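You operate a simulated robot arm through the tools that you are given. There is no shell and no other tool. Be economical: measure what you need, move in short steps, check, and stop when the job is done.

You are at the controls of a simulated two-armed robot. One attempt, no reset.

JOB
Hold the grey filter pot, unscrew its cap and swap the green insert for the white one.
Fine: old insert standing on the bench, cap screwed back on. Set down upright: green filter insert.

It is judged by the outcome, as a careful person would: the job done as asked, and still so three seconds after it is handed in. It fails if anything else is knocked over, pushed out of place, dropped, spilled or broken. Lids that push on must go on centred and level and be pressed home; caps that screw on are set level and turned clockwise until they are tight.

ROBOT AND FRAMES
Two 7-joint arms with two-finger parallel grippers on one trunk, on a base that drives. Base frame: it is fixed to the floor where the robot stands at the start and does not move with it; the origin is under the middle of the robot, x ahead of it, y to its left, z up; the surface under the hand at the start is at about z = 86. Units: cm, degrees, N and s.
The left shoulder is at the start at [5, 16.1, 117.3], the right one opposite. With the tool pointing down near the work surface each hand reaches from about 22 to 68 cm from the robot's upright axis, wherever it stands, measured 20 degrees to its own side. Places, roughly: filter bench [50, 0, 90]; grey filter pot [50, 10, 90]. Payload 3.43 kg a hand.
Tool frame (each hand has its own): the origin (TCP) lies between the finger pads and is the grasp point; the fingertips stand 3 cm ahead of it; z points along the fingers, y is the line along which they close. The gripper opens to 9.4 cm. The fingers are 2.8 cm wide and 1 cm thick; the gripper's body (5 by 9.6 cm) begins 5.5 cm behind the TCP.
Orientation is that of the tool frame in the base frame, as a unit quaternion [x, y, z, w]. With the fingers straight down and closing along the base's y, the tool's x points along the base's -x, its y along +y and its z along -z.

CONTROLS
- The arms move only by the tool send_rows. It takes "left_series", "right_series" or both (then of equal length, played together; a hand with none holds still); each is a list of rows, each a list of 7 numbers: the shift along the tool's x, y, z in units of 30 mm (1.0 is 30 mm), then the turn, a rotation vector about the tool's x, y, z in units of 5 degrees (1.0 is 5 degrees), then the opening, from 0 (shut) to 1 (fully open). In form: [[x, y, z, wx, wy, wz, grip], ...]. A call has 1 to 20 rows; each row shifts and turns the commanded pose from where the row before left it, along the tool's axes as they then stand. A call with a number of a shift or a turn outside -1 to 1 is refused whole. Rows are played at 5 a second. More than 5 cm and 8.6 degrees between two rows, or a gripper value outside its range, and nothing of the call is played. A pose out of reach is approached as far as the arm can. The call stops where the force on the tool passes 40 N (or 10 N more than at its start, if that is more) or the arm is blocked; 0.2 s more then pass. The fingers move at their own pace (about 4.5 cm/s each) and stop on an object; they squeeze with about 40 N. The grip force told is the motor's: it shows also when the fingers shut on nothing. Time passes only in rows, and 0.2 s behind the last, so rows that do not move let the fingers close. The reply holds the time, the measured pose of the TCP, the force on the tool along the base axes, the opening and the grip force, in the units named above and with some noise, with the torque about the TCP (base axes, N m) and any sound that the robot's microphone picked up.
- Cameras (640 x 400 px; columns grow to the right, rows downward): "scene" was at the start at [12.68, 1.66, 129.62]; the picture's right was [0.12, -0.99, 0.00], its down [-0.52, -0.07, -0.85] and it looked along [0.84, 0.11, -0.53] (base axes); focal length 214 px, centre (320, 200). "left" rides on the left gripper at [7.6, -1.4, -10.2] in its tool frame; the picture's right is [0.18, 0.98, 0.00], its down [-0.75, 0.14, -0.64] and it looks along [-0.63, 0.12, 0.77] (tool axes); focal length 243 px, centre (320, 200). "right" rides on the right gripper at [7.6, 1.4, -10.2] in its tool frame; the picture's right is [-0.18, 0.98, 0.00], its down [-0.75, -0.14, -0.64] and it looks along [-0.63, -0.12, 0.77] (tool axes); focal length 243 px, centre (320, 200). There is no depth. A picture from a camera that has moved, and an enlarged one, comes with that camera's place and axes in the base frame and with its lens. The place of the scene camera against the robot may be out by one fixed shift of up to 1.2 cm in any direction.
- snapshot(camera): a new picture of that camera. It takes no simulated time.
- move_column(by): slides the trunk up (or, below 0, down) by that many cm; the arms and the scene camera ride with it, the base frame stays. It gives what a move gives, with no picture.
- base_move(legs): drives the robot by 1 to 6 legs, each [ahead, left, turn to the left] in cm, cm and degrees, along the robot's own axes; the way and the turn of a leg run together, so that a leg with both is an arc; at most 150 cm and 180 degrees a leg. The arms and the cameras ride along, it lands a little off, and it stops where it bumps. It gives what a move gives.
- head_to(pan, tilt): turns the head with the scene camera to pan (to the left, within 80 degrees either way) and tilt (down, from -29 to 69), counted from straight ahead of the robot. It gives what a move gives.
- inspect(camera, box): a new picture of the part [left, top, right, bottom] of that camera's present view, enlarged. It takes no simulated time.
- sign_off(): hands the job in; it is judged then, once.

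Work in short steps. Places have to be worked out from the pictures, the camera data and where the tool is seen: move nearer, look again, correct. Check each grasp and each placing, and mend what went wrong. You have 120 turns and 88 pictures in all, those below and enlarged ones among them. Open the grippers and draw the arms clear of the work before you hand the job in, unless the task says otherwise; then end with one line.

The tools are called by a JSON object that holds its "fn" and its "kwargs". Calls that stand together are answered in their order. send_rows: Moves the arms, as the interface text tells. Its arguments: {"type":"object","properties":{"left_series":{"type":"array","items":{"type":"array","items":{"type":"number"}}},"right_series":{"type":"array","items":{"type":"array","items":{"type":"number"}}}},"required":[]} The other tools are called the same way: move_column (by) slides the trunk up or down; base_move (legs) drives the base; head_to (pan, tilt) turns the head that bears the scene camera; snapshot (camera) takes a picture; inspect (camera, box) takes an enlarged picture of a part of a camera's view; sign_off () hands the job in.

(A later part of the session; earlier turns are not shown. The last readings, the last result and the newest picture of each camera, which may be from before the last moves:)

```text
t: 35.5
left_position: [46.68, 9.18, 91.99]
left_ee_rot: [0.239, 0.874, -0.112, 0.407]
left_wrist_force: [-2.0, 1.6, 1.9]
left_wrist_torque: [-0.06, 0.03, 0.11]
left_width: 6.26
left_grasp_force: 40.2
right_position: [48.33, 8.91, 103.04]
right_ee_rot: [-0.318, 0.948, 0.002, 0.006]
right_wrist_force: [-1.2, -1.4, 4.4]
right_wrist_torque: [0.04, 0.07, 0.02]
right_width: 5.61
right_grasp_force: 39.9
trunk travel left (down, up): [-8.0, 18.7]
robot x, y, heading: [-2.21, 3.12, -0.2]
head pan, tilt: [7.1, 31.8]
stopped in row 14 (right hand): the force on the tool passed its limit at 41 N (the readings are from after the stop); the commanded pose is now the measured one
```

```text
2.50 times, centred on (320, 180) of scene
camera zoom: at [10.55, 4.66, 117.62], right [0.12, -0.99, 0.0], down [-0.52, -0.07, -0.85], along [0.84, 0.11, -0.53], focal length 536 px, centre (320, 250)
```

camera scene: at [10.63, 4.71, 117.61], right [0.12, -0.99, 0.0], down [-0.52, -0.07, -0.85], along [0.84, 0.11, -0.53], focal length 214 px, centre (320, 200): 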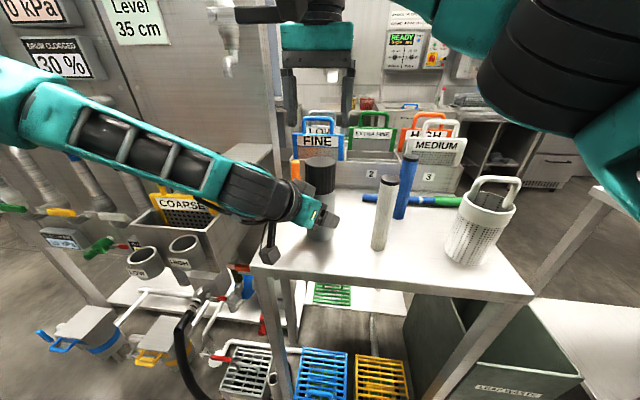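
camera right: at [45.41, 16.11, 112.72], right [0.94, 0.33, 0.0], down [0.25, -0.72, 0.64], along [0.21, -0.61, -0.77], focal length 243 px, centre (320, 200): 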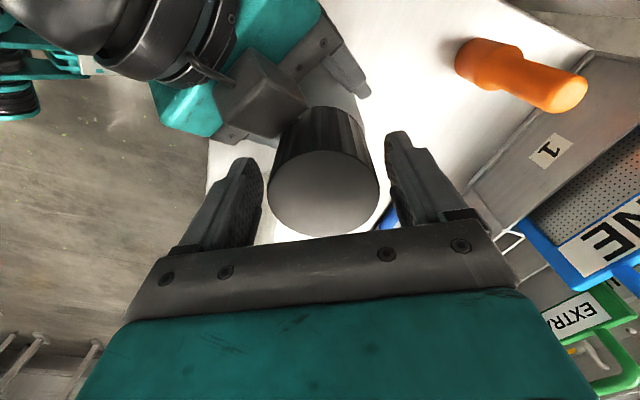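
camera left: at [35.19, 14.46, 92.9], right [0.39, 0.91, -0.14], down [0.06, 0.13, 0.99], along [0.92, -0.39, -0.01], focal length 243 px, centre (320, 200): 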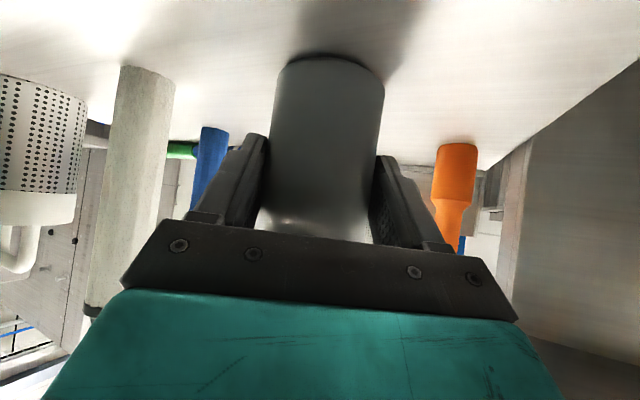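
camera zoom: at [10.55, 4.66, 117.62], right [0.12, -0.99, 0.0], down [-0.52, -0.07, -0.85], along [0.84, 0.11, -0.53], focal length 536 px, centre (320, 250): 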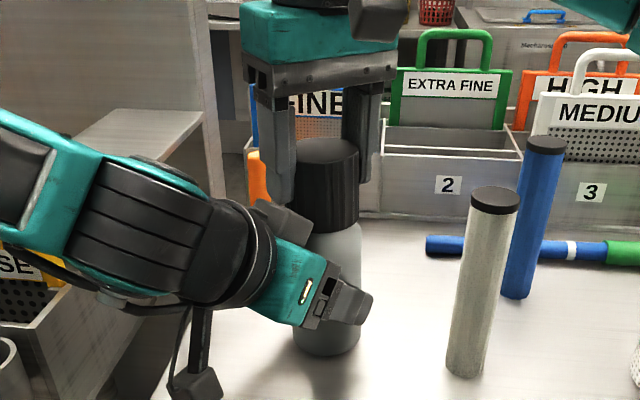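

The stroke ended because my right finger met the left gripper's corner, at about −37°. The cap itself has turned about 95°. I'll open just slightly, wind back 95° clockwise without gripping and regrasp.

{"fn": "send_rows", "kwargs": {"right_series": [[0, 0, 0, 0, 0, 0, 0.7], [0, 0, 0, 0, 0, 1, 0.7], [0, 0, 0, 0, 0, 1, 0.7], [0, 0, 0, 0, 0, 1, 0.72], [0, 0, 0, 0, 0, 1, 0.72], [0, 0, 0, 0, 0, 1, 0.72], [0, 0, 0, 0, 0, 1, 0.72], [0, 0, 0, 0, 0, 1, 0.72], [0, 0, 0, 0, 0, 1, 0.72], [0, 0, 0, 0, 0, 1, 0.72], [0, 0, 0, 0, 0, 1, 0.72], [0, 0, 0, 0, 0, 1, 0.72], [0, 0, 0, 0, 0, 1, 0.72], [0, 0, 0, 0, 0, 1, 0.72], [0, 0, 0, 0, 0, 1, 0.72], [0, 0, 0, 0, 0, 1, 0.72], [0, 0, 0, 0, 0, 1, 0.72], [0, 0, 0, 0, 0, 1, 0.72], [0, 0, 0, 0, 0, 1, 0.72], [0, 0, 0, 0, 0, 1, 0.72]]}}

{"fn": "snapshot", "kwargs": {"camera": "right"}}

```text
t: 39.7
left_position: [46.72, 9.16, 91.92]
left_ee_rot: [0.239, 0.875, -0.111, 0.407]
left_wrist_force: [0.4, -1.7, 1.9]
left_wrist_torque: [0.05, -0.09, -0.01]
left_width: 6.27
left_grasp_force: 40.1
right_position: [48.31, 8.88, 103.1]
right_ee_rot: [0.485, 0.875, 0.006, 0.002]
right_wrist_force: [0.2, 0.1, 0.2]
right_wrist_torque: [0.01, 0.02, 0.02]
right_width: 6.76
right_grasp_force: 0.2
trunk travel left (down, up): [-8.0, 18.7]
robot x, y, heading: [-2.19, 3.45, -0.0]
head pan, tilt: [7.1, 31.8]
```

```text
56 pictures are left
camera right: at [45.43, 15.92, 113.29], right [0.93, 0.36, 0.01], down [0.27, -0.72, 0.64], along [0.24, -0.59, -0.77], focal length 243 px, centre (320, 200)
```

right: 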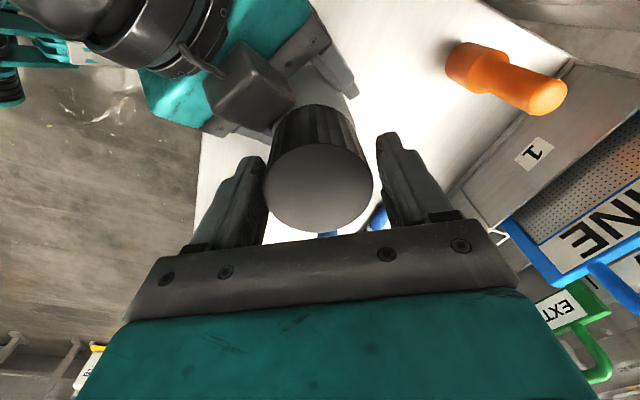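

Centred well. Close and turn another 85° counterclockwise, with a tiny upward drift.

{"fn": "send_rows", "kwargs": {"right_series": [[0, 0, 0, 0, 0, 0, 0], [0, 0, 0, 0, 0, 0, 0], [0, 0, 0, 0, 0, 0, 0], [0, 0, -0.002, 0, 0, -1, 0], [0, 0, -0.002, 0, 0, -1, 0], [0, 0, -0.002, 0, 0, -1, 0], [0, 0, -0.002, 0, 0, -1, 0], [0, 0, -0.002, 0, 0, -1, 0], [0, 0, -0.002, 0, 0, -1, 0], [0, 0, -0.002, 0, 0, -1, 0], [0, 0, -0.002, 0, 0, -1, 0], [0, 0, -0.002, 0, 0, -1, 0], [0, 0, -0.002, 0, 0, -1, 0], [0, 0, -0.002, 0, 0, -1, 0], [0, 0, -0.002, 0, 0, -1, 0], [0, 0, -0.002, 0, 0, -1, 0], [0, 0, -0.002, 0, 0, -1, 0], [0, 0, -0.002, 0, 0, -1, 0], [0, 0, -0.002, 0, 0, -1, 0], [0, 0, -0.002, 0, 0, -1, 0]]}}

```text
t: 43.9
left_position: [46.76, 9.1, 92.01]
left_ee_rot: [0.238, 0.875, -0.111, 0.407]
left_wrist_force: [12.2, 10.9, 2.4]
left_wrist_torque: [-0.57, 0.59, 0.23]
left_width: 6.3
left_grasp_force: 39.9
right_position: [48.41, 8.69, 103.13]
right_ee_rot: [-0.234, 0.972, 0.002, 0.005]
right_wrist_force: [-13.0, -10.1, -4.4]
right_wrist_torque: [-0.54, 0.69, -0.06]
right_width: 5.59
right_grasp_force: 40.0
trunk travel left (down, up): [-8.0, 18.7]
robot x, y, heading: [-1.82, 2.99, -0.1]
head pan, tilt: [7.1, 31.8]
```

No collision this time, with about 180° turned in total. Rewind again with a small re-centre toward −x,−y.

{"fn": "send_rows", "kwargs": {"right_series": [[0, 0, 0, 0, 0, 0, 0.7], [0.06, -0.007, 0, 0, 0, 1, 0.72], [0, 0, 0, 0, 0, 1, 0.72], [0, 0, 0, 0, 0, 1, 0.72], [0, 0, 0, 0, 0, 1, 0.72], [0, 0, 0, 0, 0, 1, 0.72], [0, 0, 0, 0, 0, 1, 0.72], [0, 0, 0, 0, 0, 1, 0.72], [0, 0, 0, 0, 0, 1, 0.72], [0, 0, 0, 0, 0, 1, 0.72], [0, 0, 0, 0, 0, 1, 0.72], [0, 0, 0, 0, 0, 1, 0.72], [0, 0, 0, 0, 0, 1, 0.72], [0, 0, 0, 0, 0, 1, 0.72], [0, 0, 0, 0, 0, 1, 0.72], [0, 0, 0, 0, 0, 1, 0.72], [0, 0, 0, 0, 0, 1, 0.72], [0, 0, 0, 0, 0, 1, 0.72], [0, 0, 0, 0, 0, 1, 0.72]]}}

{"fn": "send_rows", "kwargs": {"right_series": [[0, 0, 0, 0, 0, 0, 0], [0, 0, 0, 0, 0, 0, 0], [0, 0, 0, 0, 0, 0, 0], [0, 0, -0.003, 0, 0, -1, 0], [0, 0, -0.003, 0, 0, -1, 0], [0, 0, -0.003, 0, 0, -1, 0], [0, 0, -0.003, 0, 0, -1, 0], [0, 0, -0.003, 0, 0, -1, 0], [0, 0, -0.003, 0, 0, -1, 0], [0, 0, -0.003, 0, 0, -1, 0], [0, 0, -0.003, 0, 0, -1, 0], [0, 0, -0.003, 0, 0, -1, 0], [0, 0, -0.003, 0, 0, -1, 0], [0, 0, -0.003, 0, 0, -1, 0], [0, 0, -0.003, 0, 0, -1, 0], [0, 0, -0.003, 0, 0, -1, 0], [0, 0, -0.003, 0, 0, -1, 0], [0, 0, -0.003, 0, 0, -1, 0], [0, 0, -0.003, 0, 0, -1, 0], [0, 0, -0.003, 0, 0, -1, 0]]}}

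{"fn": "inspect", "kwargs": {"camera": "scene", "box": [240, 100, 400, 260]}}

```text
t: 47.9
left_position: [46.69, 9.2, 91.94]
left_ee_rot: [0.239, 0.875, -0.112, 0.406]
left_wrist_force: [-0.1, -0.8, 1.7]
left_wrist_torque: [0.07, -0.05, -0.03]
left_width: 6.28
left_grasp_force: 39.6
right_position: [48.11, 8.66, 103.18]
right_ee_rot: [0.523, 0.853, 0.006, 0.003]
right_wrist_force: [0.3, -0.1, 0.1]
right_wrist_torque: [0.0, -0.01, 0.01]
right_width: 6.76
right_grasp_force: 0.0
trunk travel left (down, up): [-8.0, 18.7]
robot x, y, heading: [-1.92, 3.19, -0.2]
head pan, tilt: [7.1, 31.8]
```

```text
t: 52.1
left_position: [46.79, 9.17, 91.93]
left_ee_rot: [0.24, 0.874, -0.113, 0.406]
left_wrist_force: [12.5, 3.1, 0.4]
left_wrist_torque: [-0.19, 0.88, 0.23]
left_width: 6.28
left_grasp_force: 39.8
right_position: [48.24, 8.73, 103.29]
right_ee_rot: [-0.192, 0.981, 0.003, 0.005]
right_wrist_force: [-13.6, -4.2, -0.9]
right_wrist_torque: [-0.2, 0.68, -0.14]
right_width: 5.62
right_grasp_force: 40.2
trunk travel left (down, up): [-8.0, 18.7]
robot x, y, heading: [-2.37, 2.88, -0.1]
head pan, tilt: [7.1, 31.8]
```

```text
2.50 times, centred on (320, 180) of scene
camera zoom: at [10.64, 4.66, 117.62], right [0.12, -0.99, 0.0], down [-0.52, -0.07, -0.85], along [0.84, 0.11, -0.53], focal length 536 px, centre (320, 250)
```

zoom: 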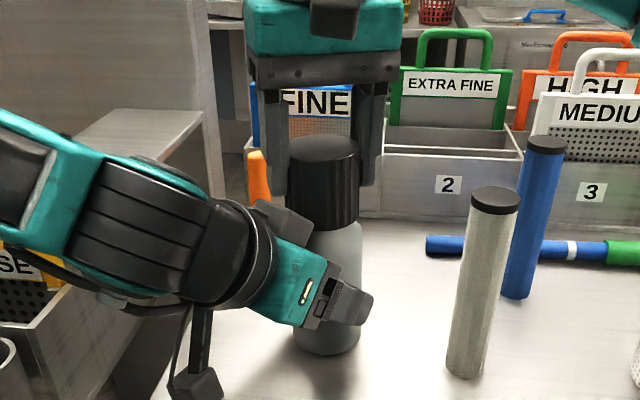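

The cap has risen by 2–3 mm over about 265° of turning. I'll do another rewind and stroke, re-centred slightly −x.

{"fn": "send_rows", "kwargs": {"right_series": [[0, 0, 0, 0, 0, 0, 0.7], [0.04, 0, -0.03, 0, 0, 1, 0.72], [0, 0, 0, 0, 0, 1, 0.72], [0, 0, 0, 0, 0, 1, 0.72], [0, 0, 0, 0, 0, 1, 0.72], [0, 0, 0, 0, 0, 1, 0.72], [0, 0, 0, 0, 0, 1, 0.72], [0, 0, 0, 0, 0, 1, 0.72], [0, 0, 0, 0, 0, 1, 0.72], [0, 0, 0, 0, 0, 1, 0.72], [0, 0, 0, 0, 0, 1, 0.72], [0, 0, 0, 0, 0, 1, 0.72], [0, 0, 0, 0, 0, 1, 0.72], [0, 0, 0, 0, 0, 1, 0.72], [0, 0, 0, 0, 0, 1, 0.72], [0, 0, 0, 0, 0, 1, 0.72], [0, 0, 0, 0, 0, 1, 0.72], [0, 0, 0, 0, 0, 1, 0.72]]}}

{"fn": "send_rows", "kwargs": {"right_series": [[0, 0, 0, 0, 0, 0, 0], [0, 0, 0, 0, 0, 0, 0], [0, 0, 0, 0, 0, 0, 0], [0, 0, -0.003, 0, 0, -1, 0], [0, 0, -0.003, 0, 0, -1, 0], [0, 0, -0.003, 0, 0, -1, 0], [0, 0, -0.003, 0, 0, -1, 0], [0, 0, -0.003, 0, 0, -1, 0], [0, 0, -0.003, 0, 0, -1, 0], [0, 0, -0.003, 0, 0, -1, 0], [0, 0, -0.003, 0, 0, -1, 0], [0, 0, -0.003, 0, 0, -1, 0], [0, 0, -0.003, 0, 0, -1, 0], [0, 0, -0.003, 0, 0, -1, 0], [0, 0, -0.003, 0, 0, -1, 0], [0, 0, -0.003, 0, 0, -1, 0], [0, 0, -0.003, 0, 0, -1, 0], [0, 0, -0.003, 0, 0, -1, 0], [0, 0, -0.003, 0, 0, -1, 0], [0, 0, -0.003, 0, 0, -1, 0]]}}

{"fn": "inspect", "kwargs": {"camera": "scene", "box": [240, 100, 400, 260]}}

```text
t: 55.9
left_position: [46.7, 9.14, 91.9]
left_ee_rot: [0.239, 0.874, -0.112, 0.407]
left_wrist_force: [0.0, -0.7, 0.3]
left_wrist_torque: [0.02, 0.03, -0.01]
left_width: 6.28
left_grasp_force: 39.8
right_position: [48.02, 8.66, 103.45]
right_ee_rot: [0.523, 0.852, 0.005, 0.003]
right_wrist_force: [0.4, 0.0, 0.2]
right_wrist_torque: [0.01, 0.01, 0.01]
right_width: 6.77
right_grasp_force: 0.1
trunk travel left (down, up): [-8.0, 18.7]
robot x, y, heading: [-2.17, 2.97, 0.1]
head pan, tilt: [7.1, 31.8]
```

```text
t: 60.1
left_position: [46.56, 9.26, 91.94]
left_ee_rot: [0.238, 0.875, -0.111, 0.407]
left_wrist_force: [14.6, 5.3, -6.0]
left_wrist_torque: [-0.07, 0.65, 0.24]
left_width: 6.27
left_grasp_force: 40.0
right_position: [47.95, 8.73, 103.64]
right_ee_rot: [-0.192, 0.981, 0.003, 0.005]
right_wrist_force: [-13.9, -5.3, 10.8]
right_wrist_torque: [-0.53, 0.99, -0.13]
right_width: 5.56
right_grasp_force: 39.8
trunk travel left (down, up): [-8.0, 18.7]
robot x, y, heading: [-2.44, 3.18, -0.1]
head pan, tilt: [7.1, 31.8]
```

```text
2.50 times, centred on (320, 180) of scene
camera zoom: at [10.61, 4.66, 117.62], right [0.12, -0.99, 0.0], down [-0.52, -0.07, -0.85], along [0.84, 0.11, -0.53], focal length 536 px, centre (320, 250)
```

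zoom: 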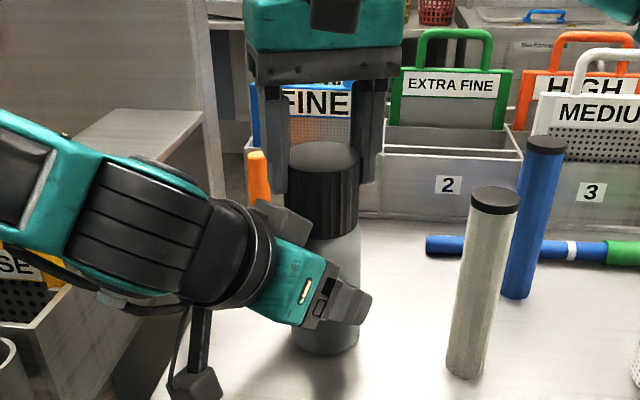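

The cap may be off the thread by now, at about 350° in total. I'll test with a 3 mm lift and read the force.

{"fn": "send_rows", "kwargs": {"right_series": [[0, 0, -0.05, 0, 0, 0, 0], [0, 0, -0.05, 0, 0, 0, 0], [0, 0, 0, 0, 0, 0, 0]]}}

{"fn": "inspect", "kwargs": {"camera": "scene", "box": [240, 100, 400, 260]}}

```text
t: 60.9
left_position: [46.64, 9.06, 91.98]
left_ee_rot: [0.239, 0.874, -0.112, 0.408]
left_wrist_force: [8.2, 9.6, 3.8]
left_wrist_torque: [-0.69, 0.52, 0.19]
left_width: 6.27
left_grasp_force: 39.8
right_position: [48.12, 8.62, 103.92]
right_ee_rot: [-0.19, 0.982, 0.001, 0.004]
right_wrist_force: [-7.9, -9.6, -6.1]
right_wrist_torque: [-0.52, 0.41, -0.08]
right_width: 5.56
right_grasp_force: 39.4
trunk travel left (down, up): [-8.0, 18.7]
robot x, y, heading: [-2.1, 2.86, -0.1]
head pan, tilt: [7.1, 31.8]
```

```text
2.50 times, centred on (320, 180) of scene
camera zoom: at [10.64, 4.67, 117.61], right [0.12, -0.99, 0.0], down [-0.52, -0.07, -0.85], along [0.84, 0.11, -0.53], focal length 536 px, centre (320, 250)
```

zoom: 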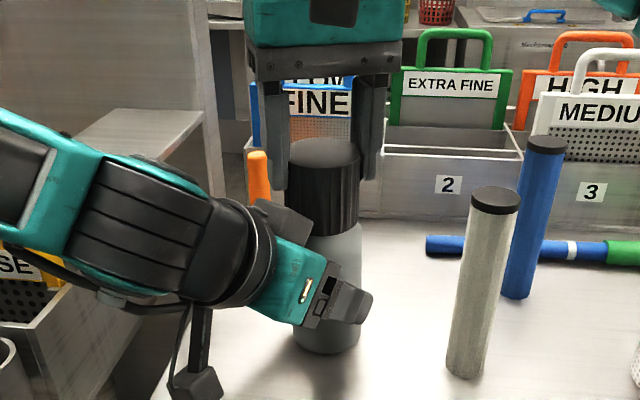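

The cap rose about 3 mm with the hand, with only −6 N. Lift another 1 cm, watching the force.

{"fn": "send_rows", "kwargs": {"right_series": [[0, 0, -0.08, 0, 0, 0, 0], [0, 0, -0.08, 0, 0, 0, 0], [0, 0, -0.08, 0, 0, 0, 0], [0, 0, -0.08, 0, 0, 0, 0], [0, 0, 0, 0, 0, 0, 0]]}}

{"fn": "inspect", "kwargs": {"camera": "scene", "box": [240, 100, 400, 260]}}

```text
t: 62.1
left_position: [46.53, 8.95, 91.97]
left_ee_rot: [0.242, 0.874, -0.113, 0.405]
left_wrist_force: [-3.0, -0.7, 1.4]
left_wrist_torque: [0.21, -0.1, 0.0]
left_width: 6.27
left_grasp_force: 39.9
right_position: [48.01, 8.72, 104.95]
right_ee_rot: [-0.192, 0.981, 0.004, 0.007]
right_wrist_force: [2.2, 1.0, 2.7]
right_wrist_torque: [-0.06, -0.16, -0.03]
right_width: 5.58
right_grasp_force: 39.7
trunk travel left (down, up): [-8.0, 18.7]
robot x, y, heading: [-2.09, 3.12, -0.3]
head pan, tilt: [7.1, 31.8]
```

```text
2.50 times, centred on (320, 180) of scene
camera zoom: at [10.58, 4.66, 117.63], right [0.12, -0.99, 0.0], down [-0.52, -0.07, -0.85], along [0.84, 0.11, -0.53], focal length 536 px, centre (320, 250)
```

zoom: 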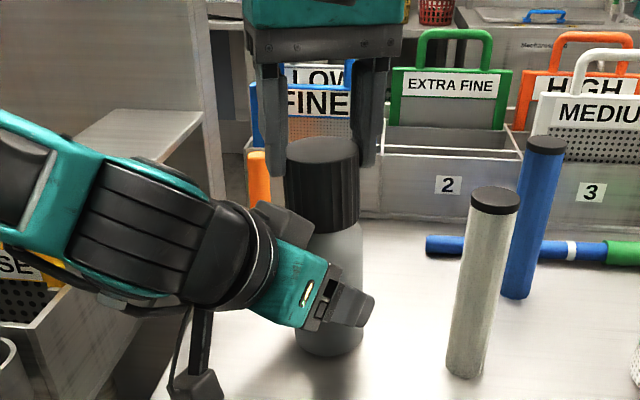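

The fingers slid up the cap, so it is still threaded and needs more turns. I'll go back down with a rewind and do another stroke.

{"fn": "send_rows", "kwargs": {"right_series": [[0, 0, 0, 0, 0, 0, 0.72], [0, 0, 0, 0, 0, 1, 0.72], [0, 0, 0, 0, 0, 1, 0.72], [0, 0, 0.1, 0, 0, 1, 0.72], [0, 0, 0.1, 0, 0, 1, 0.72], [0, 0, 0.1, 0, 0, 1, 0.72], [0, 0, 0.1, 0, 0, 1, 0.72], [0, 0, 0, 0, 0, 1, 0.72], [0, 0, 0, 0, 0, 1, 0.72], [0, 0, 0, 0, 0, 1, 0.72], [0, 0, 0, 0, 0, 1, 0.72], [0, 0, 0, 0, 0, 1, 0.72], [0, 0, 0, 0, 0, 1, 0.72], [0, 0, 0, 0, 0, 1, 0.72], [0, 0, 0, 0, 0, 1, 0.72], [0, 0, 0, 0, 0, 1, 0.72], [0, 0, 0, 0, 0, 1, 0.72], [0, 0, 0, 0, 0, 1, 0.72], [0, 0, 0, 0, 0, 1, 0.72]]}}

{"fn": "snapshot", "kwargs": {"camera": "right"}}

```text
t: 66.1
left_position: [46.76, 9.24, 91.86]
left_ee_rot: [0.239, 0.874, -0.112, 0.408]
left_wrist_force: [-0.6, -1.2, -1.3]
left_wrist_torque: [0.04, 0.02, -0.01]
left_width: 6.27
left_grasp_force: 40.7
right_position: [48.03, 8.79, 103.59]
right_ee_rot: [0.559, 0.829, 0.006, 0.002]
right_wrist_force: [-0.7, 0.3, 0.4]
right_wrist_torque: [0.02, 0.05, -0.01]
right_width: 6.76
right_grasp_force: 0.0
trunk travel left (down, up): [-8.0, 18.7]
robot x, y, heading: [-1.72, 2.86, 0.1]
head pan, tilt: [7.1, 31.8]
```

```text
51 pictures are left
camera right: at [46.48, 16.16, 113.93], right [0.98, 0.2, 0.01], down [0.15, -0.76, 0.64], along [0.13, -0.62, -0.77], focal length 243 px, centre (320, 200)
```

right: 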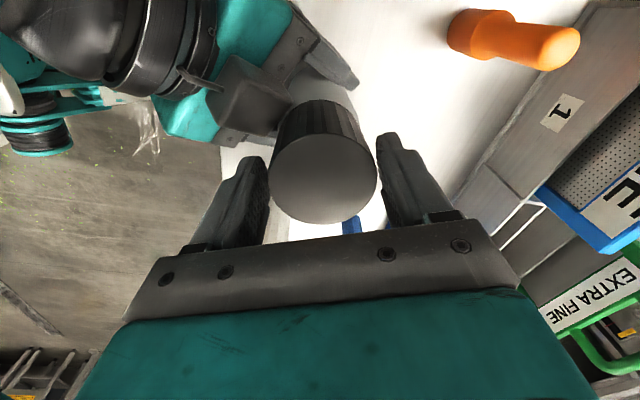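

Well centred; cap top now near z=103.3. Next stroke.

{"fn": "send_rows", "kwargs": {"right_series": [[0, 0, 0, 0, 0, 0, 0], [0, 0, 0, 0, 0, 0, 0], [0, 0, -0.003, 0, 0, -1, 0], [0, 0, -0.003, 0, 0, -1, 0], [0, 0, -0.003, 0, 0, -1, 0], [0, 0, -0.003, 0, 0, -1, 0], [0, 0, -0.003, 0, 0, -1, 0], [0, 0, -0.003, 0, 0, -1, 0], [0, 0, -0.003, 0, 0, -1, 0], [0, 0, -0.003, 0, 0, -1, 0], [0, 0, -0.003, 0, 0, -1, 0], [0, 0, -0.003, 0, 0, -1, 0], [0, 0, -0.003, 0, 0, -1, 0], [0, 0, -0.003, 0, 0, -1, 0], [0, 0, -0.003, 0, 0, -1, 0], [0, 0, -0.003, 0, 0, -1, 0], [0, 0, -0.003, 0, 0, -1, 0], [0, 0, -0.003, 0, 0, -1, 0], [0, 0, -0.003, 0, 0, -1, 0], [0, 0, -0.003, 0, 0, -1, 0]]}}

{"fn": "inspect", "kwargs": {"camera": "scene", "box": [260, 120, 380, 240]}}

```text
t: 70.3
left_position: [46.72, 9.35, 91.92]
left_ee_rot: [0.238, 0.875, -0.11, 0.407]
left_wrist_force: [2.5, 21.1, 2.5]
left_wrist_torque: [-0.63, -0.08, 1.54]
left_width: 5.87
left_grasp_force: 40.3
right_position: [48.05, 8.62, 103.78]
right_ee_rot: [-0.19, 0.982, -0.001, 0.004]
right_wrist_force: [-0.8, -20.7, -0.7]
right_wrist_torque: [-1.7, 0.18, -1.28]
right_width: 5.68
right_grasp_force: 40.7
trunk travel left (down, up): [-8.0, 18.7]
robot x, y, heading: [-1.88, 2.93, -0.1]
head pan, tilt: [7.1, 31.8]
```

```text
3.33 times, centred on (320, 180) of scene
camera zoom: at [10.63, 4.67, 117.62], right [0.12, -0.99, 0.0], down [-0.52, -0.07, -0.85], along [0.84, 0.11, -0.53], focal length 715 px, centre (320, 267)
```

zoom: 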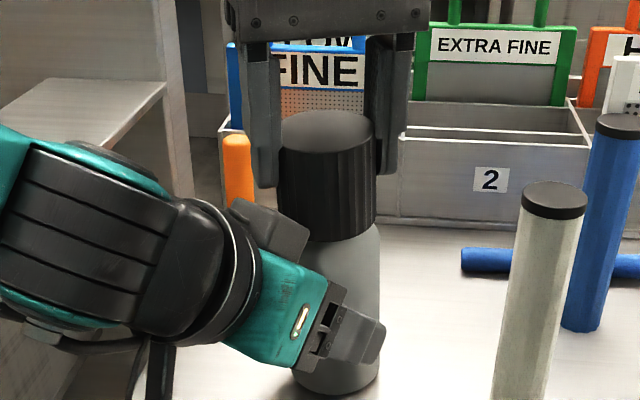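

There is now 1.3 N·m of resistance, and the left width has dropped to 5.87, so something is binding. I'll look with the left camera and the right camera.

{"fn": "snapshot", "kwargs": {"camera": "left"}}

{"fn": "snapshot", "kwargs": {"camera": "right"}}

```text
49 pictures are left
camera left: at [35.0, 14.4, 92.84], right [0.39, 0.91, -0.14], down [0.07, 0.12, 0.99], along [0.92, -0.4, -0.01], focal length 243 px, centre (320, 200)
```

left: 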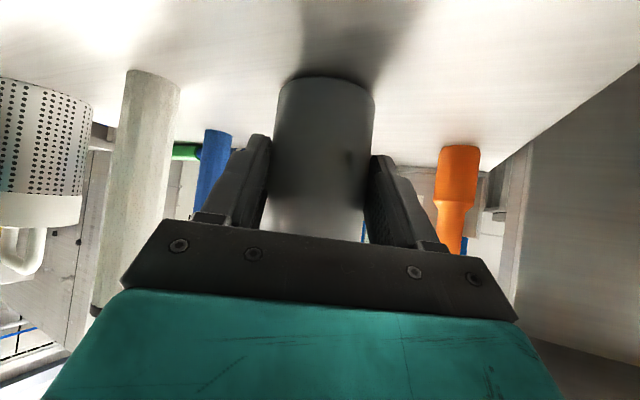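

```text
48 pictures are left
camera right: at [40.48, 6.98, 114.03], right [-0.2, 0.98, 0.0], down [0.75, 0.15, 0.65], along [0.64, 0.13, -0.76], focal length 243 px, centre (320, 200)
```

right: 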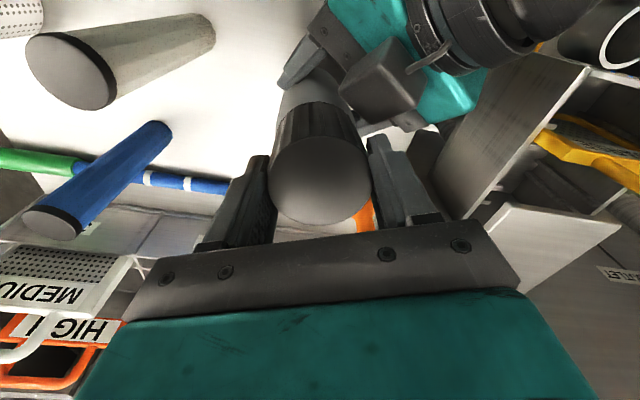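

The pot has been squeezed forward out of the left fingers and is slightly tilted (base forward). With the right hand holding the cap, I'll open the left and see how the pot settles.

{"fn": "send_rows", "kwargs": {"left_series": [[0, 0, 0, 0, 0, 0, 0.8], [0, 0, 0, 0, 0, 0, 0.9], [0, 0, 0, 0, 0, 0, 0.9]]}}

{"fn": "snapshot", "kwargs": {"camera": "left"}}

{"fn": "inspect", "kwargs": {"camera": "scene", "box": [260, 120, 380, 240]}}

```text
t: 71.1
left_position: [46.73, 9.0, 91.83]
left_ee_rot: [0.241, 0.874, -0.113, 0.407]
left_wrist_force: [0.4, 0.0, -0.2]
left_wrist_torque: [0.02, 0.01, 0.03]
left_width: 8.45
left_grasp_force: 0.1
right_position: [47.99, 8.86, 103.84]
right_ee_rot: [-0.193, 0.981, 0.003, 0.006]
right_wrist_force: [-0.5, 0.1, -1.2]
right_wrist_torque: [0.11, 0.09, -0.01]
right_width: 5.62
right_grasp_force: 39.9
trunk travel left (down, up): [-8.0, 18.7]
robot x, y, heading: [-2.01, 3.06, -0.0]
head pan, tilt: [7.1, 31.8]
```

```text
47 pictures are left
camera left: at [34.94, 14.31, 92.85], right [0.4, 0.91, -0.14], down [0.07, 0.13, 0.99], along [0.91, -0.41, -0.01], focal length 243 px, centre (320, 200)
```

left: 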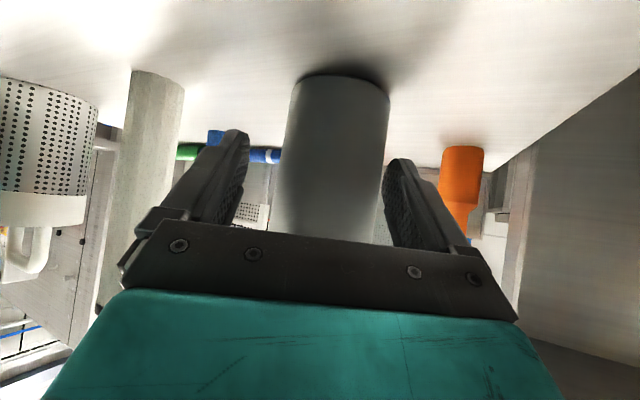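

```text
3.33 times, centred on (320, 180) of scene
camera zoom: at [10.63, 4.67, 117.61], right [0.12, -0.99, 0.0], down [-0.52, -0.07, -0.85], along [0.84, 0.11, -0.53], focal length 715 px, centre (320, 267)
```

zoom: 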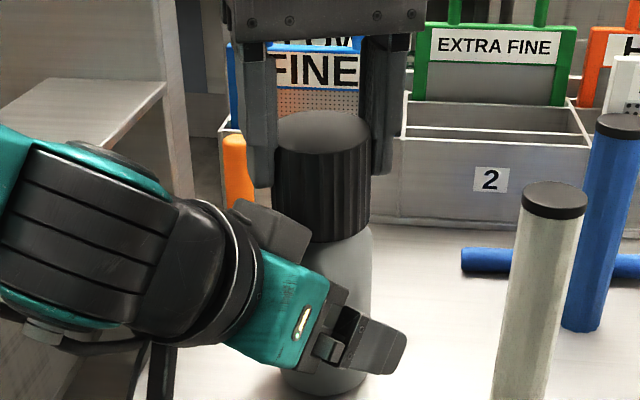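

Forces are nearly zero. I'll release the cap gently so the pot settles upright on the bench, with the left fingers around it as a guard.

{"fn": "send_rows", "kwargs": {"right_series": [[0, 0, 0, 0, 0, 0, 0.66], [0, 0, 0, 0, 0, 0, 0.72], [0, 0, 0, 0, 0, 0, 0.72]]}}

{"fn": "snapshot", "kwargs": {"camera": "left"}}

{"fn": "snapshot", "kwargs": {"camera": "right"}}

```text
t: 71.9
left_position: [46.68, 9.3, 91.92]
left_ee_rot: [0.24, 0.874, -0.113, 0.407]
left_wrist_force: [0.2, -0.9, -0.2]
left_wrist_torque: [0.04, -0.01, -0.01]
left_width: 8.46
left_grasp_force: 0.0
right_position: [48.01, 8.76, 103.86]
right_ee_rot: [-0.192, 0.981, 0.002, 0.005]
right_wrist_force: [1.3, -0.6, -0.8]
right_wrist_torque: [-0.01, -0.02, 0.0]
right_width: 6.78
right_grasp_force: 0.7
trunk travel left (down, up): [-8.0, 18.7]
robot x, y, heading: [-2.15, 2.96, 0.2]
head pan, tilt: [7.1, 31.8]
```

```text
45 pictures are left
camera left: at [34.96, 14.33, 92.85], right [0.4, 0.91, -0.14], down [0.07, 0.13, 0.99], along [0.91, -0.4, -0.01], focal length 243 px, centre (320, 200)
```

left: 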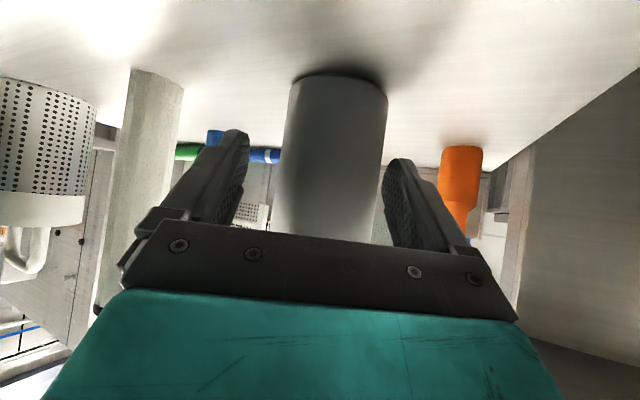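

```text
44 pictures are left
camera right: at [40.48, 7.04, 114.01], right [-0.2, 0.98, 0.01], down [0.74, 0.15, 0.65], along [0.64, 0.13, -0.76], focal length 243 px, centre (320, 200)
```

right: 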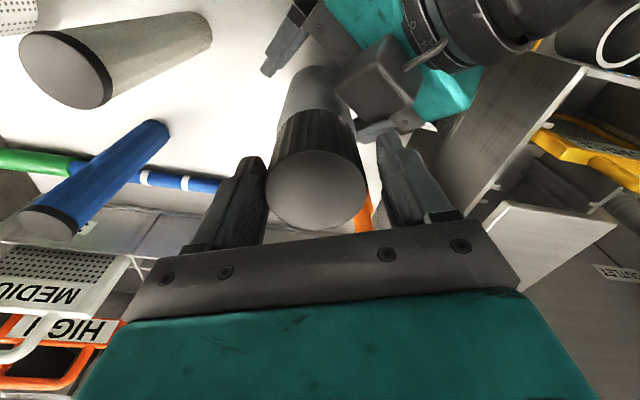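

The pot stands upright at about (48.6,8.8). My grip had been too shallow, because the gripper body was nudging the pot. I'll level the left hand 5° and advance about 1.4 cm, so the pads sit past the pot's axis.

{"fn": "send_rows", "kwargs": {"left_series": [[0, 0.183, 0, 0, -1, 0, 0.9], [-0.134, 0, 0.19, 0, 0, 0, 0.9], [-0.134, 0, 0.19, 0, 0, 0, 0.9], [0, 0, 0, 0, 0, 0, 0.9]]}}

{"fn": "snapshot", "kwargs": {"camera": "left"}}

```text
t: 72.9
left_position: [48.13, 8.91, 91.97]
left_ee_rot: [0.234, 0.856, -0.122, 0.444]
left_wrist_force: [-0.2, -1.9, -0.2]
left_wrist_torque: [0.0, -0.01, -0.01]
left_width: 8.45
left_grasp_force: 0.0
right_position: [48.15, 8.7, 103.95]
right_ee_rot: [-0.191, 0.981, 0.003, 0.006]
right_wrist_force: [0.2, 0.1, 0.2]
right_wrist_torque: [-0.04, 0.04, 0.01]
right_width: 6.79
right_grasp_force: 0.3
trunk travel left (down, up): [-8.0, 18.7]
robot x, y, heading: [-2.1, 2.99, -0.3]
head pan, tilt: [7.1, 31.8]
```

```text
43 pictures are left
camera left: at [36.43, 14.12, 91.73], right [0.41, 0.9, -0.15], down [-0.01, 0.17, 0.99], along [0.91, -0.4, 0.07], focal length 243 px, centre (320, 200)
```

left: 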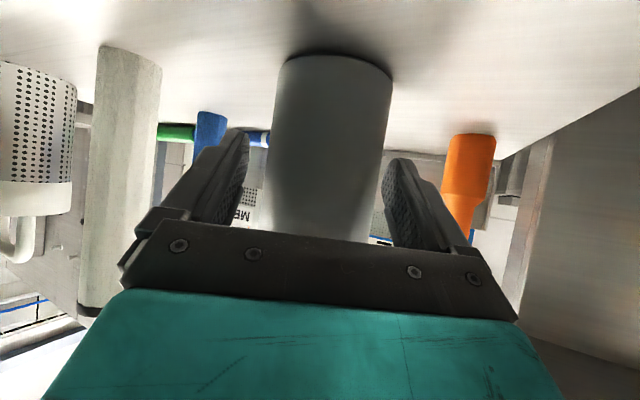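

The pot is centred with the pads past its axis. Closing the left; the right rewinds and re-centres over the axis at about (48.6,8.65).

{"fn": "send_rows", "kwargs": {"left_series": [[0, 0, 0, 0, 0, 0, 0.5], [0, 0, 0, 0, 0, 0, 0], [0, 0, 0, 0, 0, 0, 0], [0, 0, 0, 0, 0, 0, 0], [0, 0, 0, 0, 0, 0, 0], [0, 0, 0, 0, 0, 0, 0], [0, 0, 0, 0, 0, 0, 0], [0, 0, 0, 0, 0, 0, 0], [0, 0, 0, 0, 0, 0, 0], [0, 0, 0, 0, 0, 0, 0], [0, 0, 0, 0, 0, 0, 0], [0, 0, 0, 0, 0, 0, 0], [0, 0, 0, 0, 0, 0, 0], [0, 0, 0, 0, 0, 0, 0], [0, 0, 0, 0, 0, 0, 0], [0, 0, 0, 0, 0, 0, 0], [0, 0, 0, 0, 0, 0, 0], [0, 0, 0, 0, 0, 0, 0]], "right_series": [[-0.07, -0.035, 0, 0, 0, 0, 0.76], [-0.063, -0.035, 0, 0, 0, 0, 0.76], [0, 0, 0, 0, 0, 1, 0.76], [0, 0, 0, 0, 0, 1, 0.76], [0, 0, 0, 0, 0, 1, 0.76], [0, 0, 0, 0, 0, 1, 0.76], [0, 0, 0, 0, 0, 1, 0.76], [0, 0, 0, 0, 0, 1, 0.76], [0, 0, 0, 0, 0, 1, 0.76], [0, 0, 0, 0, 0, 1, 0.76], [0, 0, 0, 0, 0, 1, 0.76], [0, 0, 0, 0, 0, 1, 0.76], [0, 0, 0, 0, 0, 1, 0.76], [0, 0, 0, 0, 0, 1, 0.76], [0, 0, 0, 0, 0, 1, 0.76], [0, 0, 0, 0, 0, 1, 0.76], [0, 0, 0, 0, 0, 1, 0.76], [0, 0, 0, 0, 0, 1, 0.76]]}}

{"fn": "snapshot", "kwargs": {"camera": "right"}}

```text
t: 76.7
left_position: [48.19, 8.91, 91.98]
left_ee_rot: [0.234, 0.856, -0.122, 0.445]
left_wrist_force: [0.4, 0.9, -0.1]
left_wrist_torque: [0.08, -0.05, 0.01]
left_width: 6.29
left_grasp_force: 39.6
right_position: [48.46, 8.66, 103.74]
right_ee_rot: [0.485, 0.874, 0.006, 0.002]
right_wrist_force: [0.8, 0.3, -0.1]
right_wrist_torque: [-0.01, 0.0, -0.01]
right_width: 7.12
right_grasp_force: 0.1
trunk travel left (down, up): [-8.0, 18.7]
robot x, y, heading: [-1.93, 3.14, -0.0]
head pan, tilt: [7.1, 31.8]
```

```text
42 pictures are left
camera right: at [45.66, 15.73, 114.12], right [0.93, 0.36, 0.01], down [0.27, -0.72, 0.64], along [0.24, -0.59, -0.77], focal length 243 px, centre (320, 200)
```

right: 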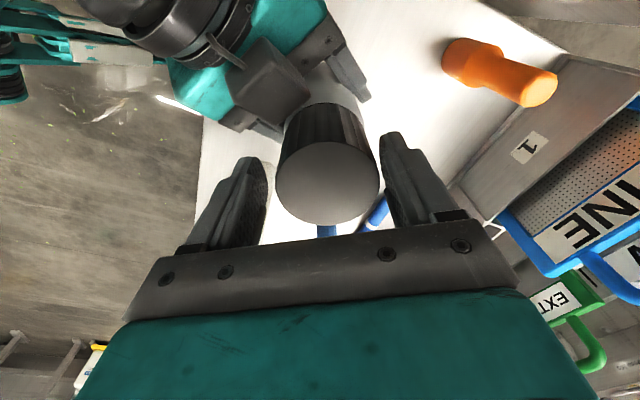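

Both are aligned; the cap centre is 4 mm toward tool +y. Shift, close and make another stroke.

{"fn": "send_rows", "kwargs": {"right_series": [[-0.01, 0.14, 0, 0, 0, 0, 0.76], [0, 0, 0, 0, 0, 0, 0], [0, 0, 0, 0, 0, 0, 0], [0, 0, -0.003, 0, 0, -1, 0], [0, 0, -0.003, 0, 0, -1, 0], [0, 0, -0.003, 0, 0, -1, 0], [0, 0, -0.003, 0, 0, -1, 0], [0, 0, -0.003, 0, 0, -1, 0], [0, 0, -0.003, 0, 0, -1, 0], [0, 0, -0.003, 0, 0, -1, 0], [0, 0, -0.003, 0, 0, -1, 0], [0, 0, -0.003, 0, 0, -1, 0], [0, 0, -0.003, 0, 0, -1, 0], [0, 0, -0.003, 0, 0, -1, 0], [0, 0, -0.003, 0, 0, -1, 0], [0, 0, -0.003, 0, 0, -1, 0], [0, 0, -0.003, 0, 0, -1, 0], [0, 0, -0.003, 0, 0, -1, 0], [0, 0, -0.003, 0, 0, -1, 0]]}}

{"fn": "inspect", "kwargs": {"camera": "scene", "box": [260, 120, 380, 240]}}

```text
t: 80.7
left_position: [48.22, 9.07, 91.78]
left_ee_rot: [0.229, 0.858, -0.118, 0.444]
left_wrist_force: [0.3, 28.5, -4.7]
left_wrist_torque: [-1.39, 0.34, 1.63]
left_width: 6.0
left_grasp_force: 40.3
right_position: [48.72, 8.56, 103.92]
right_ee_rot: [-0.189, 0.982, -0.001, 0.004]
right_wrist_force: [-2.2, -25.9, 9.0]
right_wrist_torque: [-1.58, 0.11, -1.45]
right_width: 5.76
right_grasp_force: 39.5
trunk travel left (down, up): [-8.0, 18.7]
robot x, y, heading: [-1.87, 3.12, 0.2]
head pan, tilt: [7.1, 31.8]
```

```text
3.33 times, centred on (320, 180) of scene
camera zoom: at [10.58, 4.67, 117.62], right [0.12, -0.99, 0.0], down [-0.52, -0.07, -0.85], along [0.84, 0.11, -0.53], focal length 715 px, centre (320, 267)
```

zoom: 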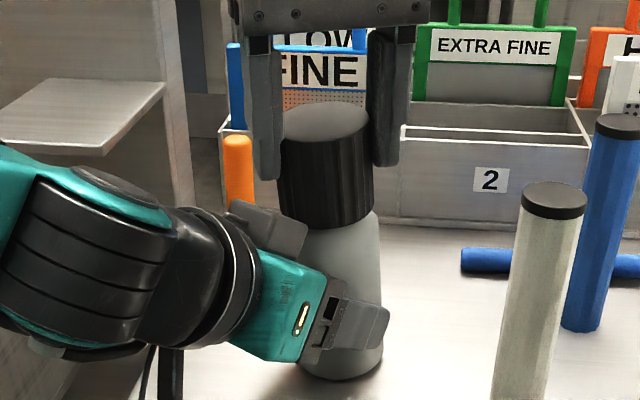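

There's a real 1.5 N·m couple at the cap/neck now, and the pot leans. I'll release the cap, raise the right hand and look closely at the cap.

{"fn": "send_rows", "kwargs": {"right_series": [[0, 0, 0, 0, 0, 0, 0.78], [0, 0, 0, 0, 0, 0, 0.78], [0, 0, -0.8, 0, 0, 0, 0.78], [0, 0, -0.8, 0, 0, 0, 0.78], [0, 0, -0.8, 0, 0, 0, 0.78]]}}

{"fn": "inspect", "kwargs": {"camera": "right", "box": [220, 40, 440, 240]}}

{"fn": "inspect", "kwargs": {"camera": "scene", "box": [270, 120, 390, 240]}}

```text
t: 81.9
left_position: [48.15, 8.97, 91.87]
left_ee_rot: [0.234, 0.856, -0.123, 0.444]
left_wrist_force: [0.2, -0.2, -3.4]
left_wrist_torque: [0.05, 0.05, 0.05]
left_width: 5.84
left_grasp_force: 39.8
right_position: [48.73, 8.79, 111.26]
right_ee_rot: [-0.192, 0.981, 0.003, 0.006]
right_wrist_force: [-0.4, 0.3, 0.5]
right_wrist_torque: [-0.01, 0.0, 0.01]
right_width: 7.35
right_grasp_force: 0.0
trunk travel left (down, up): [-8.0, 18.7]
robot x, y, heading: [-1.79, 2.77, 0.2]
head pan, tilt: [7.1, 31.8]
```

```text
2.00 times, centred on (330, 140) of right
camera zoom: at [41.17, 7.14, 121.43], right [-0.2, 0.98, 0.01], down [0.75, 0.15, 0.65], along [0.64, 0.13, -0.76], focal length 485 px, centre (300, 320)
```

zoom: 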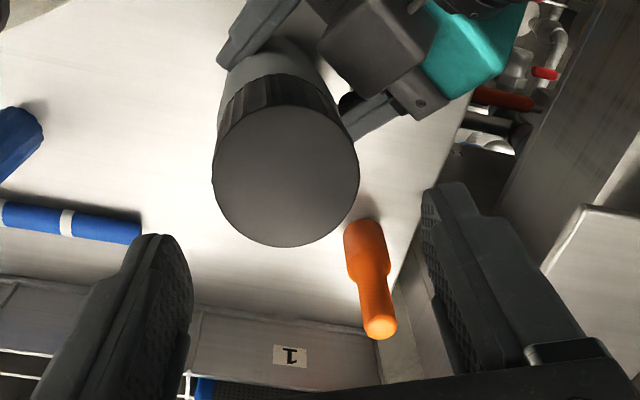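

```text
3.33 times, centred on (330, 180) of scene
camera zoom: at [10.62, 4.68, 117.61], right [0.12, -0.99, 0.0], down [-0.52, -0.07, -0.85], along [0.84, 0.11, -0.53], focal length 715 px, centre (287, 267)
```

zoom: 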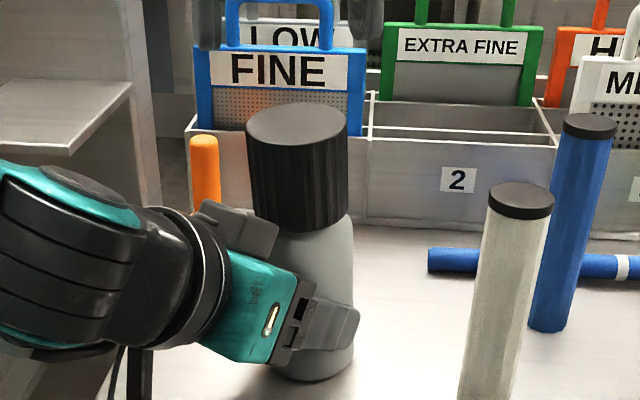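

The left hand carries a −3.4 N load, so the pot may be slightly lifted or tilted in its grip. Checking with the left camera.

{"fn": "snapshot", "kwargs": {"camera": "left"}}

```text
38 pictures are left
camera left: at [36.4, 14.13, 91.72], right [0.41, 0.9, -0.15], down [-0.01, 0.17, 0.99], along [0.91, -0.4, 0.07], focal length 243 px, centre (320, 200)
```

left: 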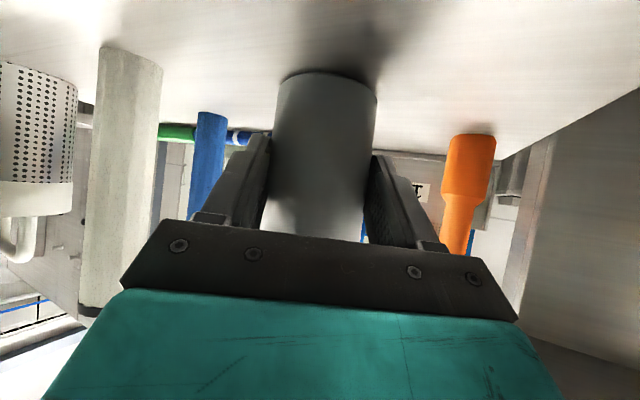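

The pot has again been pushed forward in the grip. I suspect the block on top of the left palm is wedging against the cap. I'll lower the pot gently onto the bench before reopening.

{"fn": "send_rows", "kwargs": {"left_series": [[0.027, 0, 0.019, 0, 0, 0, 0], [0.027, 0, 0.019, 0, 0, 0, 0], [0.027, 0, 0.019, 0, 0, 0, 0], [0, 0, 0, 0, 0, 0, 0]]}}

```text
t: 82.9
left_position: [48.16, 8.93, 91.92]
left_ee_rot: [0.234, 0.855, -0.122, 0.447]
left_wrist_force: [-2.2, 0.6, 15.9]
left_wrist_torque: [0.07, 0.04, 0.0]
left_width: 5.86
left_grasp_force: 39.8
right_position: [48.58, 8.85, 111.35]
right_ee_rot: [-0.192, 0.981, 0.003, 0.007]
right_wrist_force: [0.0, 0.8, -0.2]
right_wrist_torque: [0.0, 0.01, 0.01]
right_width: 7.35
right_grasp_force: 0.0
trunk travel left (down, up): [-8.0, 18.7]
robot x, y, heading: [-2.01, 3.24, -0.1]
head pan, tilt: [7.1, 31.8]
```

It's on the bench (+16 N). Opening the left hand and looking.

{"fn": "send_rows", "kwargs": {"left_series": [[0, 0, 0, 0, 0, 0, 0.7], [0, 0, 0, 0, 0, 0, 0.9], [0, 0, 0, 0, 0, 0, 0.9], [0, 0, 0, 0, 0, 0, 0.9]]}}

{"fn": "snapshot", "kwargs": {"camera": "left"}}

{"fn": "inspect", "kwargs": {"camera": "right", "box": [220, 20, 460, 240]}}

```text
t: 83.9
left_position: [48.2, 8.9, 91.52]
left_ee_rot: [0.234, 0.856, -0.123, 0.444]
left_wrist_force: [0.7, 0.6, 0.3]
left_wrist_torque: [0.05, -0.01, -0.03]
left_width: 8.46
left_grasp_force: 0.0
right_position: [48.75, 8.69, 111.17]
right_ee_rot: [-0.191, 0.981, 0.003, 0.005]
right_wrist_force: [-0.3, 0.3, 0.5]
right_wrist_torque: [-0.01, -0.01, -0.01]
right_width: 7.33
right_grasp_force: 0.1
trunk travel left (down, up): [-8.0, 18.7]
robot x, y, heading: [-2.32, 3.36, 0.0]
head pan, tilt: [7.1, 31.8]
```

```text
37 pictures are left
camera left: at [36.41, 14.13, 91.38], right [0.41, 0.9, -0.15], down [-0.01, 0.17, 0.99], along [0.91, -0.4, 0.07], focal length 243 px, centre (320, 200)
```

left: 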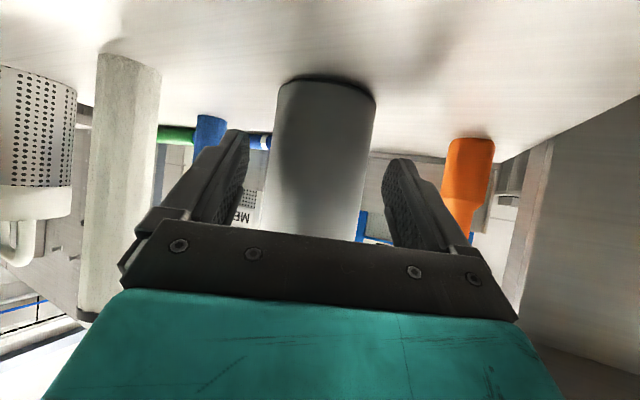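

```text
1.82 times, centred on (340, 130) of right
camera zoom: at [41.18, 7.11, 121.41], right [-0.2, 0.98, 0.01], down [0.74, 0.15, 0.65], along [0.64, 0.13, -0.76], focal length 441 px, centre (284, 327)
```

zoom: 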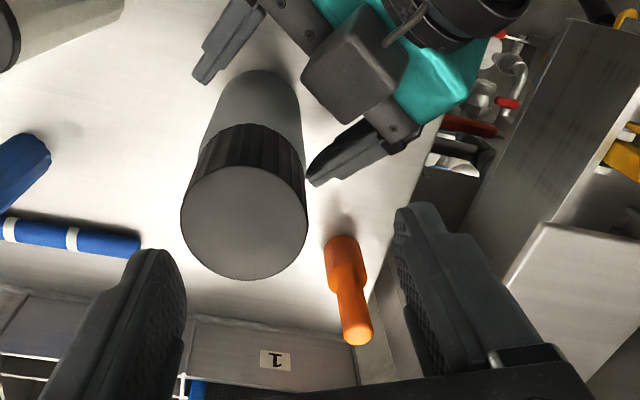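

The pot stands upright at about (50.6,7.45) and the cap is square. The block above the palm nearly touches the body. I'll level the hand another 5°, lower it slightly and advance, leaving the pot about 1.1 cm ahead of the TCP so nothing wedges.

{"fn": "send_rows", "kwargs": {"left_series": [[0, 0, 0, 0, -1, 0, 0.9], [-0.093, 0, 0.26, 0, 0, 0, 0.9], [-0.093, 0, 0.26, 0, 0, 0, 0.9], [0, 0, 0, 0, 0, 0, 0.9]]}}

{"fn": "inspect", "kwargs": {"camera": "right", "box": [220, 20, 460, 240]}}

{"fn": "snapshot", "kwargs": {"camera": "left"}}

```text
t: 84.9
left_position: [49.65, 7.96, 91.43]
left_ee_rot: [0.228, 0.836, -0.132, 0.481]
left_wrist_force: [-0.1, -0.2, -0.6]
left_wrist_torque: [-0.04, 0.04, 0.02]
left_width: 8.47
left_grasp_force: 0.0
right_position: [48.74, 8.76, 111.27]
right_ee_rot: [-0.192, 0.981, 0.003, 0.006]
right_wrist_force: [0.4, 0.3, 1.0]
right_wrist_torque: [0.03, -0.05, 0.01]
right_width: 7.33
right_grasp_force: 0.0
trunk travel left (down, up): [-8.0, 18.7]
robot x, y, heading: [-2.11, 2.73, -0.0]
head pan, tilt: [7.1, 31.8]
```

```text
1.82 times, centred on (340, 130) of right
camera zoom: at [41.18, 7.11, 121.41], right [-0.2, 0.98, 0.01], down [0.74, 0.15, 0.65], along [0.64, 0.13, -0.76], focal length 441 px, centre (284, 327)
```

zoom: 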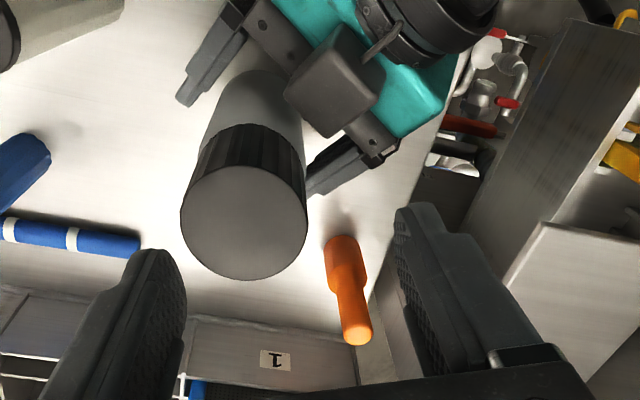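

```text
34 pictures are left
camera left: at [37.92, 13.19, 90.04], right [0.42, 0.89, -0.16], down [-0.08, 0.21, 0.97], along [0.9, -0.4, 0.16], focal length 243 px, centre (320, 200)
```

left: 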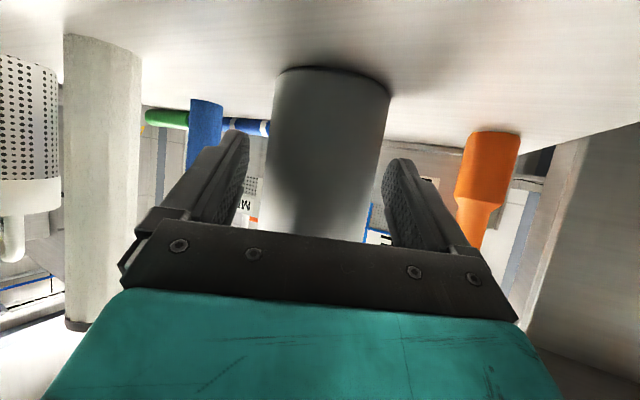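

Now fine. I'll back off 4 mm for safety and close the left, while the right moves over the axis (≈50.4,7.5) and rewinds 80°.

{"fn": "send_rows", "kwargs": {"left_series": [[0.067, 0, -0.115, 0, 0, 0, 0.9], [0, 0, 0, 0, 0, 0, 0.5], [0, 0, 0, 0, 0, 0, 0], [0, 0, 0, 0, 0, 0, 0], [0, 0, 0, 0, 0, 0, 0], [0, 0, 0, 0, 0, 0, 0], [0, 0, 0, 0, 0, 0, 0], [0, 0, 0, 0, 0, 0, 0], [0, 0, 0, 0, 0, 0, 0], [0, 0, 0, 0, 0, 0, 0], [0, 0, 0, 0, 0, 0, 0], [0, 0, 0, 0, 0, 0, 0], [0, 0, 0, 0, 0, 0, 0], [0, 0, 0, 0, 0, 0, 0], [0, 0, 0, 0, 0, 0, 0], [0, 0, 0, 0, 0, 0, 0], [0, 0, 0, 0, 0, 0, 0], [0, 0, 0, 0, 0, 0, 0]], "right_series": [[-0.18, -0.3, 0, 0, 0, 0, 0.78], [-0.18, -0.3, 0, 0, 0, 0, 0.78], [0, 0, 0, 0, 0, 1, 0.78], [0, 0, 0, 0, 0, 1, 0.78], [0, 0, 0, 0, 0, 1, 0.78], [0, 0, 0, 0, 0, 1, 0.78], [0, 0, 0, 0, 0, 1, 0.78], [0, 0, 0, 0, 0, 1, 0.78], [0, 0, 0, 0, 0, 1, 0.78], [0, 0, 0, 0, 0, 1, 0.78], [0, 0, 0, 0, 0, 1, 0.78], [0, 0, 0, 0, 0, 1, 0.78], [0, 0, 0, 0, 0, 1, 0.78], [0, 0, 0, 0, 0, 1, 0.78], [0, 0, 0, 0, 0, 1, 0.78], [0, 0, 0, 0, 0, 1, 0.78], [0, 0, 0, 0, 0, 1, 0.78], [0, 0, 0, 0, 0, 1, 0.78]]}}

{"fn": "snapshot", "kwargs": {"camera": "right"}}

```text
t: 88.7
left_position: [49.16, 8.38, 91.33]
left_ee_rot: [0.229, 0.836, -0.132, 0.482]
left_wrist_force: [-0.9, 1.0, 1.5]
left_wrist_torque: [0.04, 0.02, 0.01]
left_width: 6.25
left_grasp_force: 39.8
right_position: [50.4, 7.58, 111.28]
right_ee_rot: [0.485, 0.875, 0.005, 0.003]
right_wrist_force: [-0.1, -0.7, -0.1]
right_wrist_torque: [0.01, 0.01, 0.01]
right_width: 7.34
right_grasp_force: 0.1
trunk travel left (down, up): [-8.0, 18.7]
robot x, y, heading: [-1.9, 3.09, 0.1]
head pan, tilt: [7.1, 31.8]
```

```text
33 pictures are left
camera right: at [47.59, 14.67, 121.53], right [0.93, 0.36, 0.01], down [0.27, -0.72, 0.64], along [0.24, -0.59, -0.77], focal length 243 px, centre (320, 200)
```

right: 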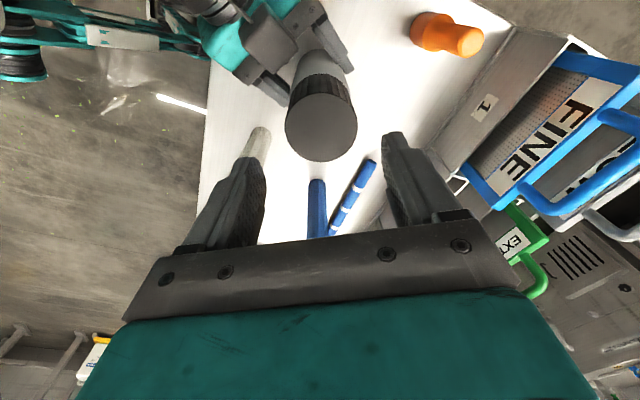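

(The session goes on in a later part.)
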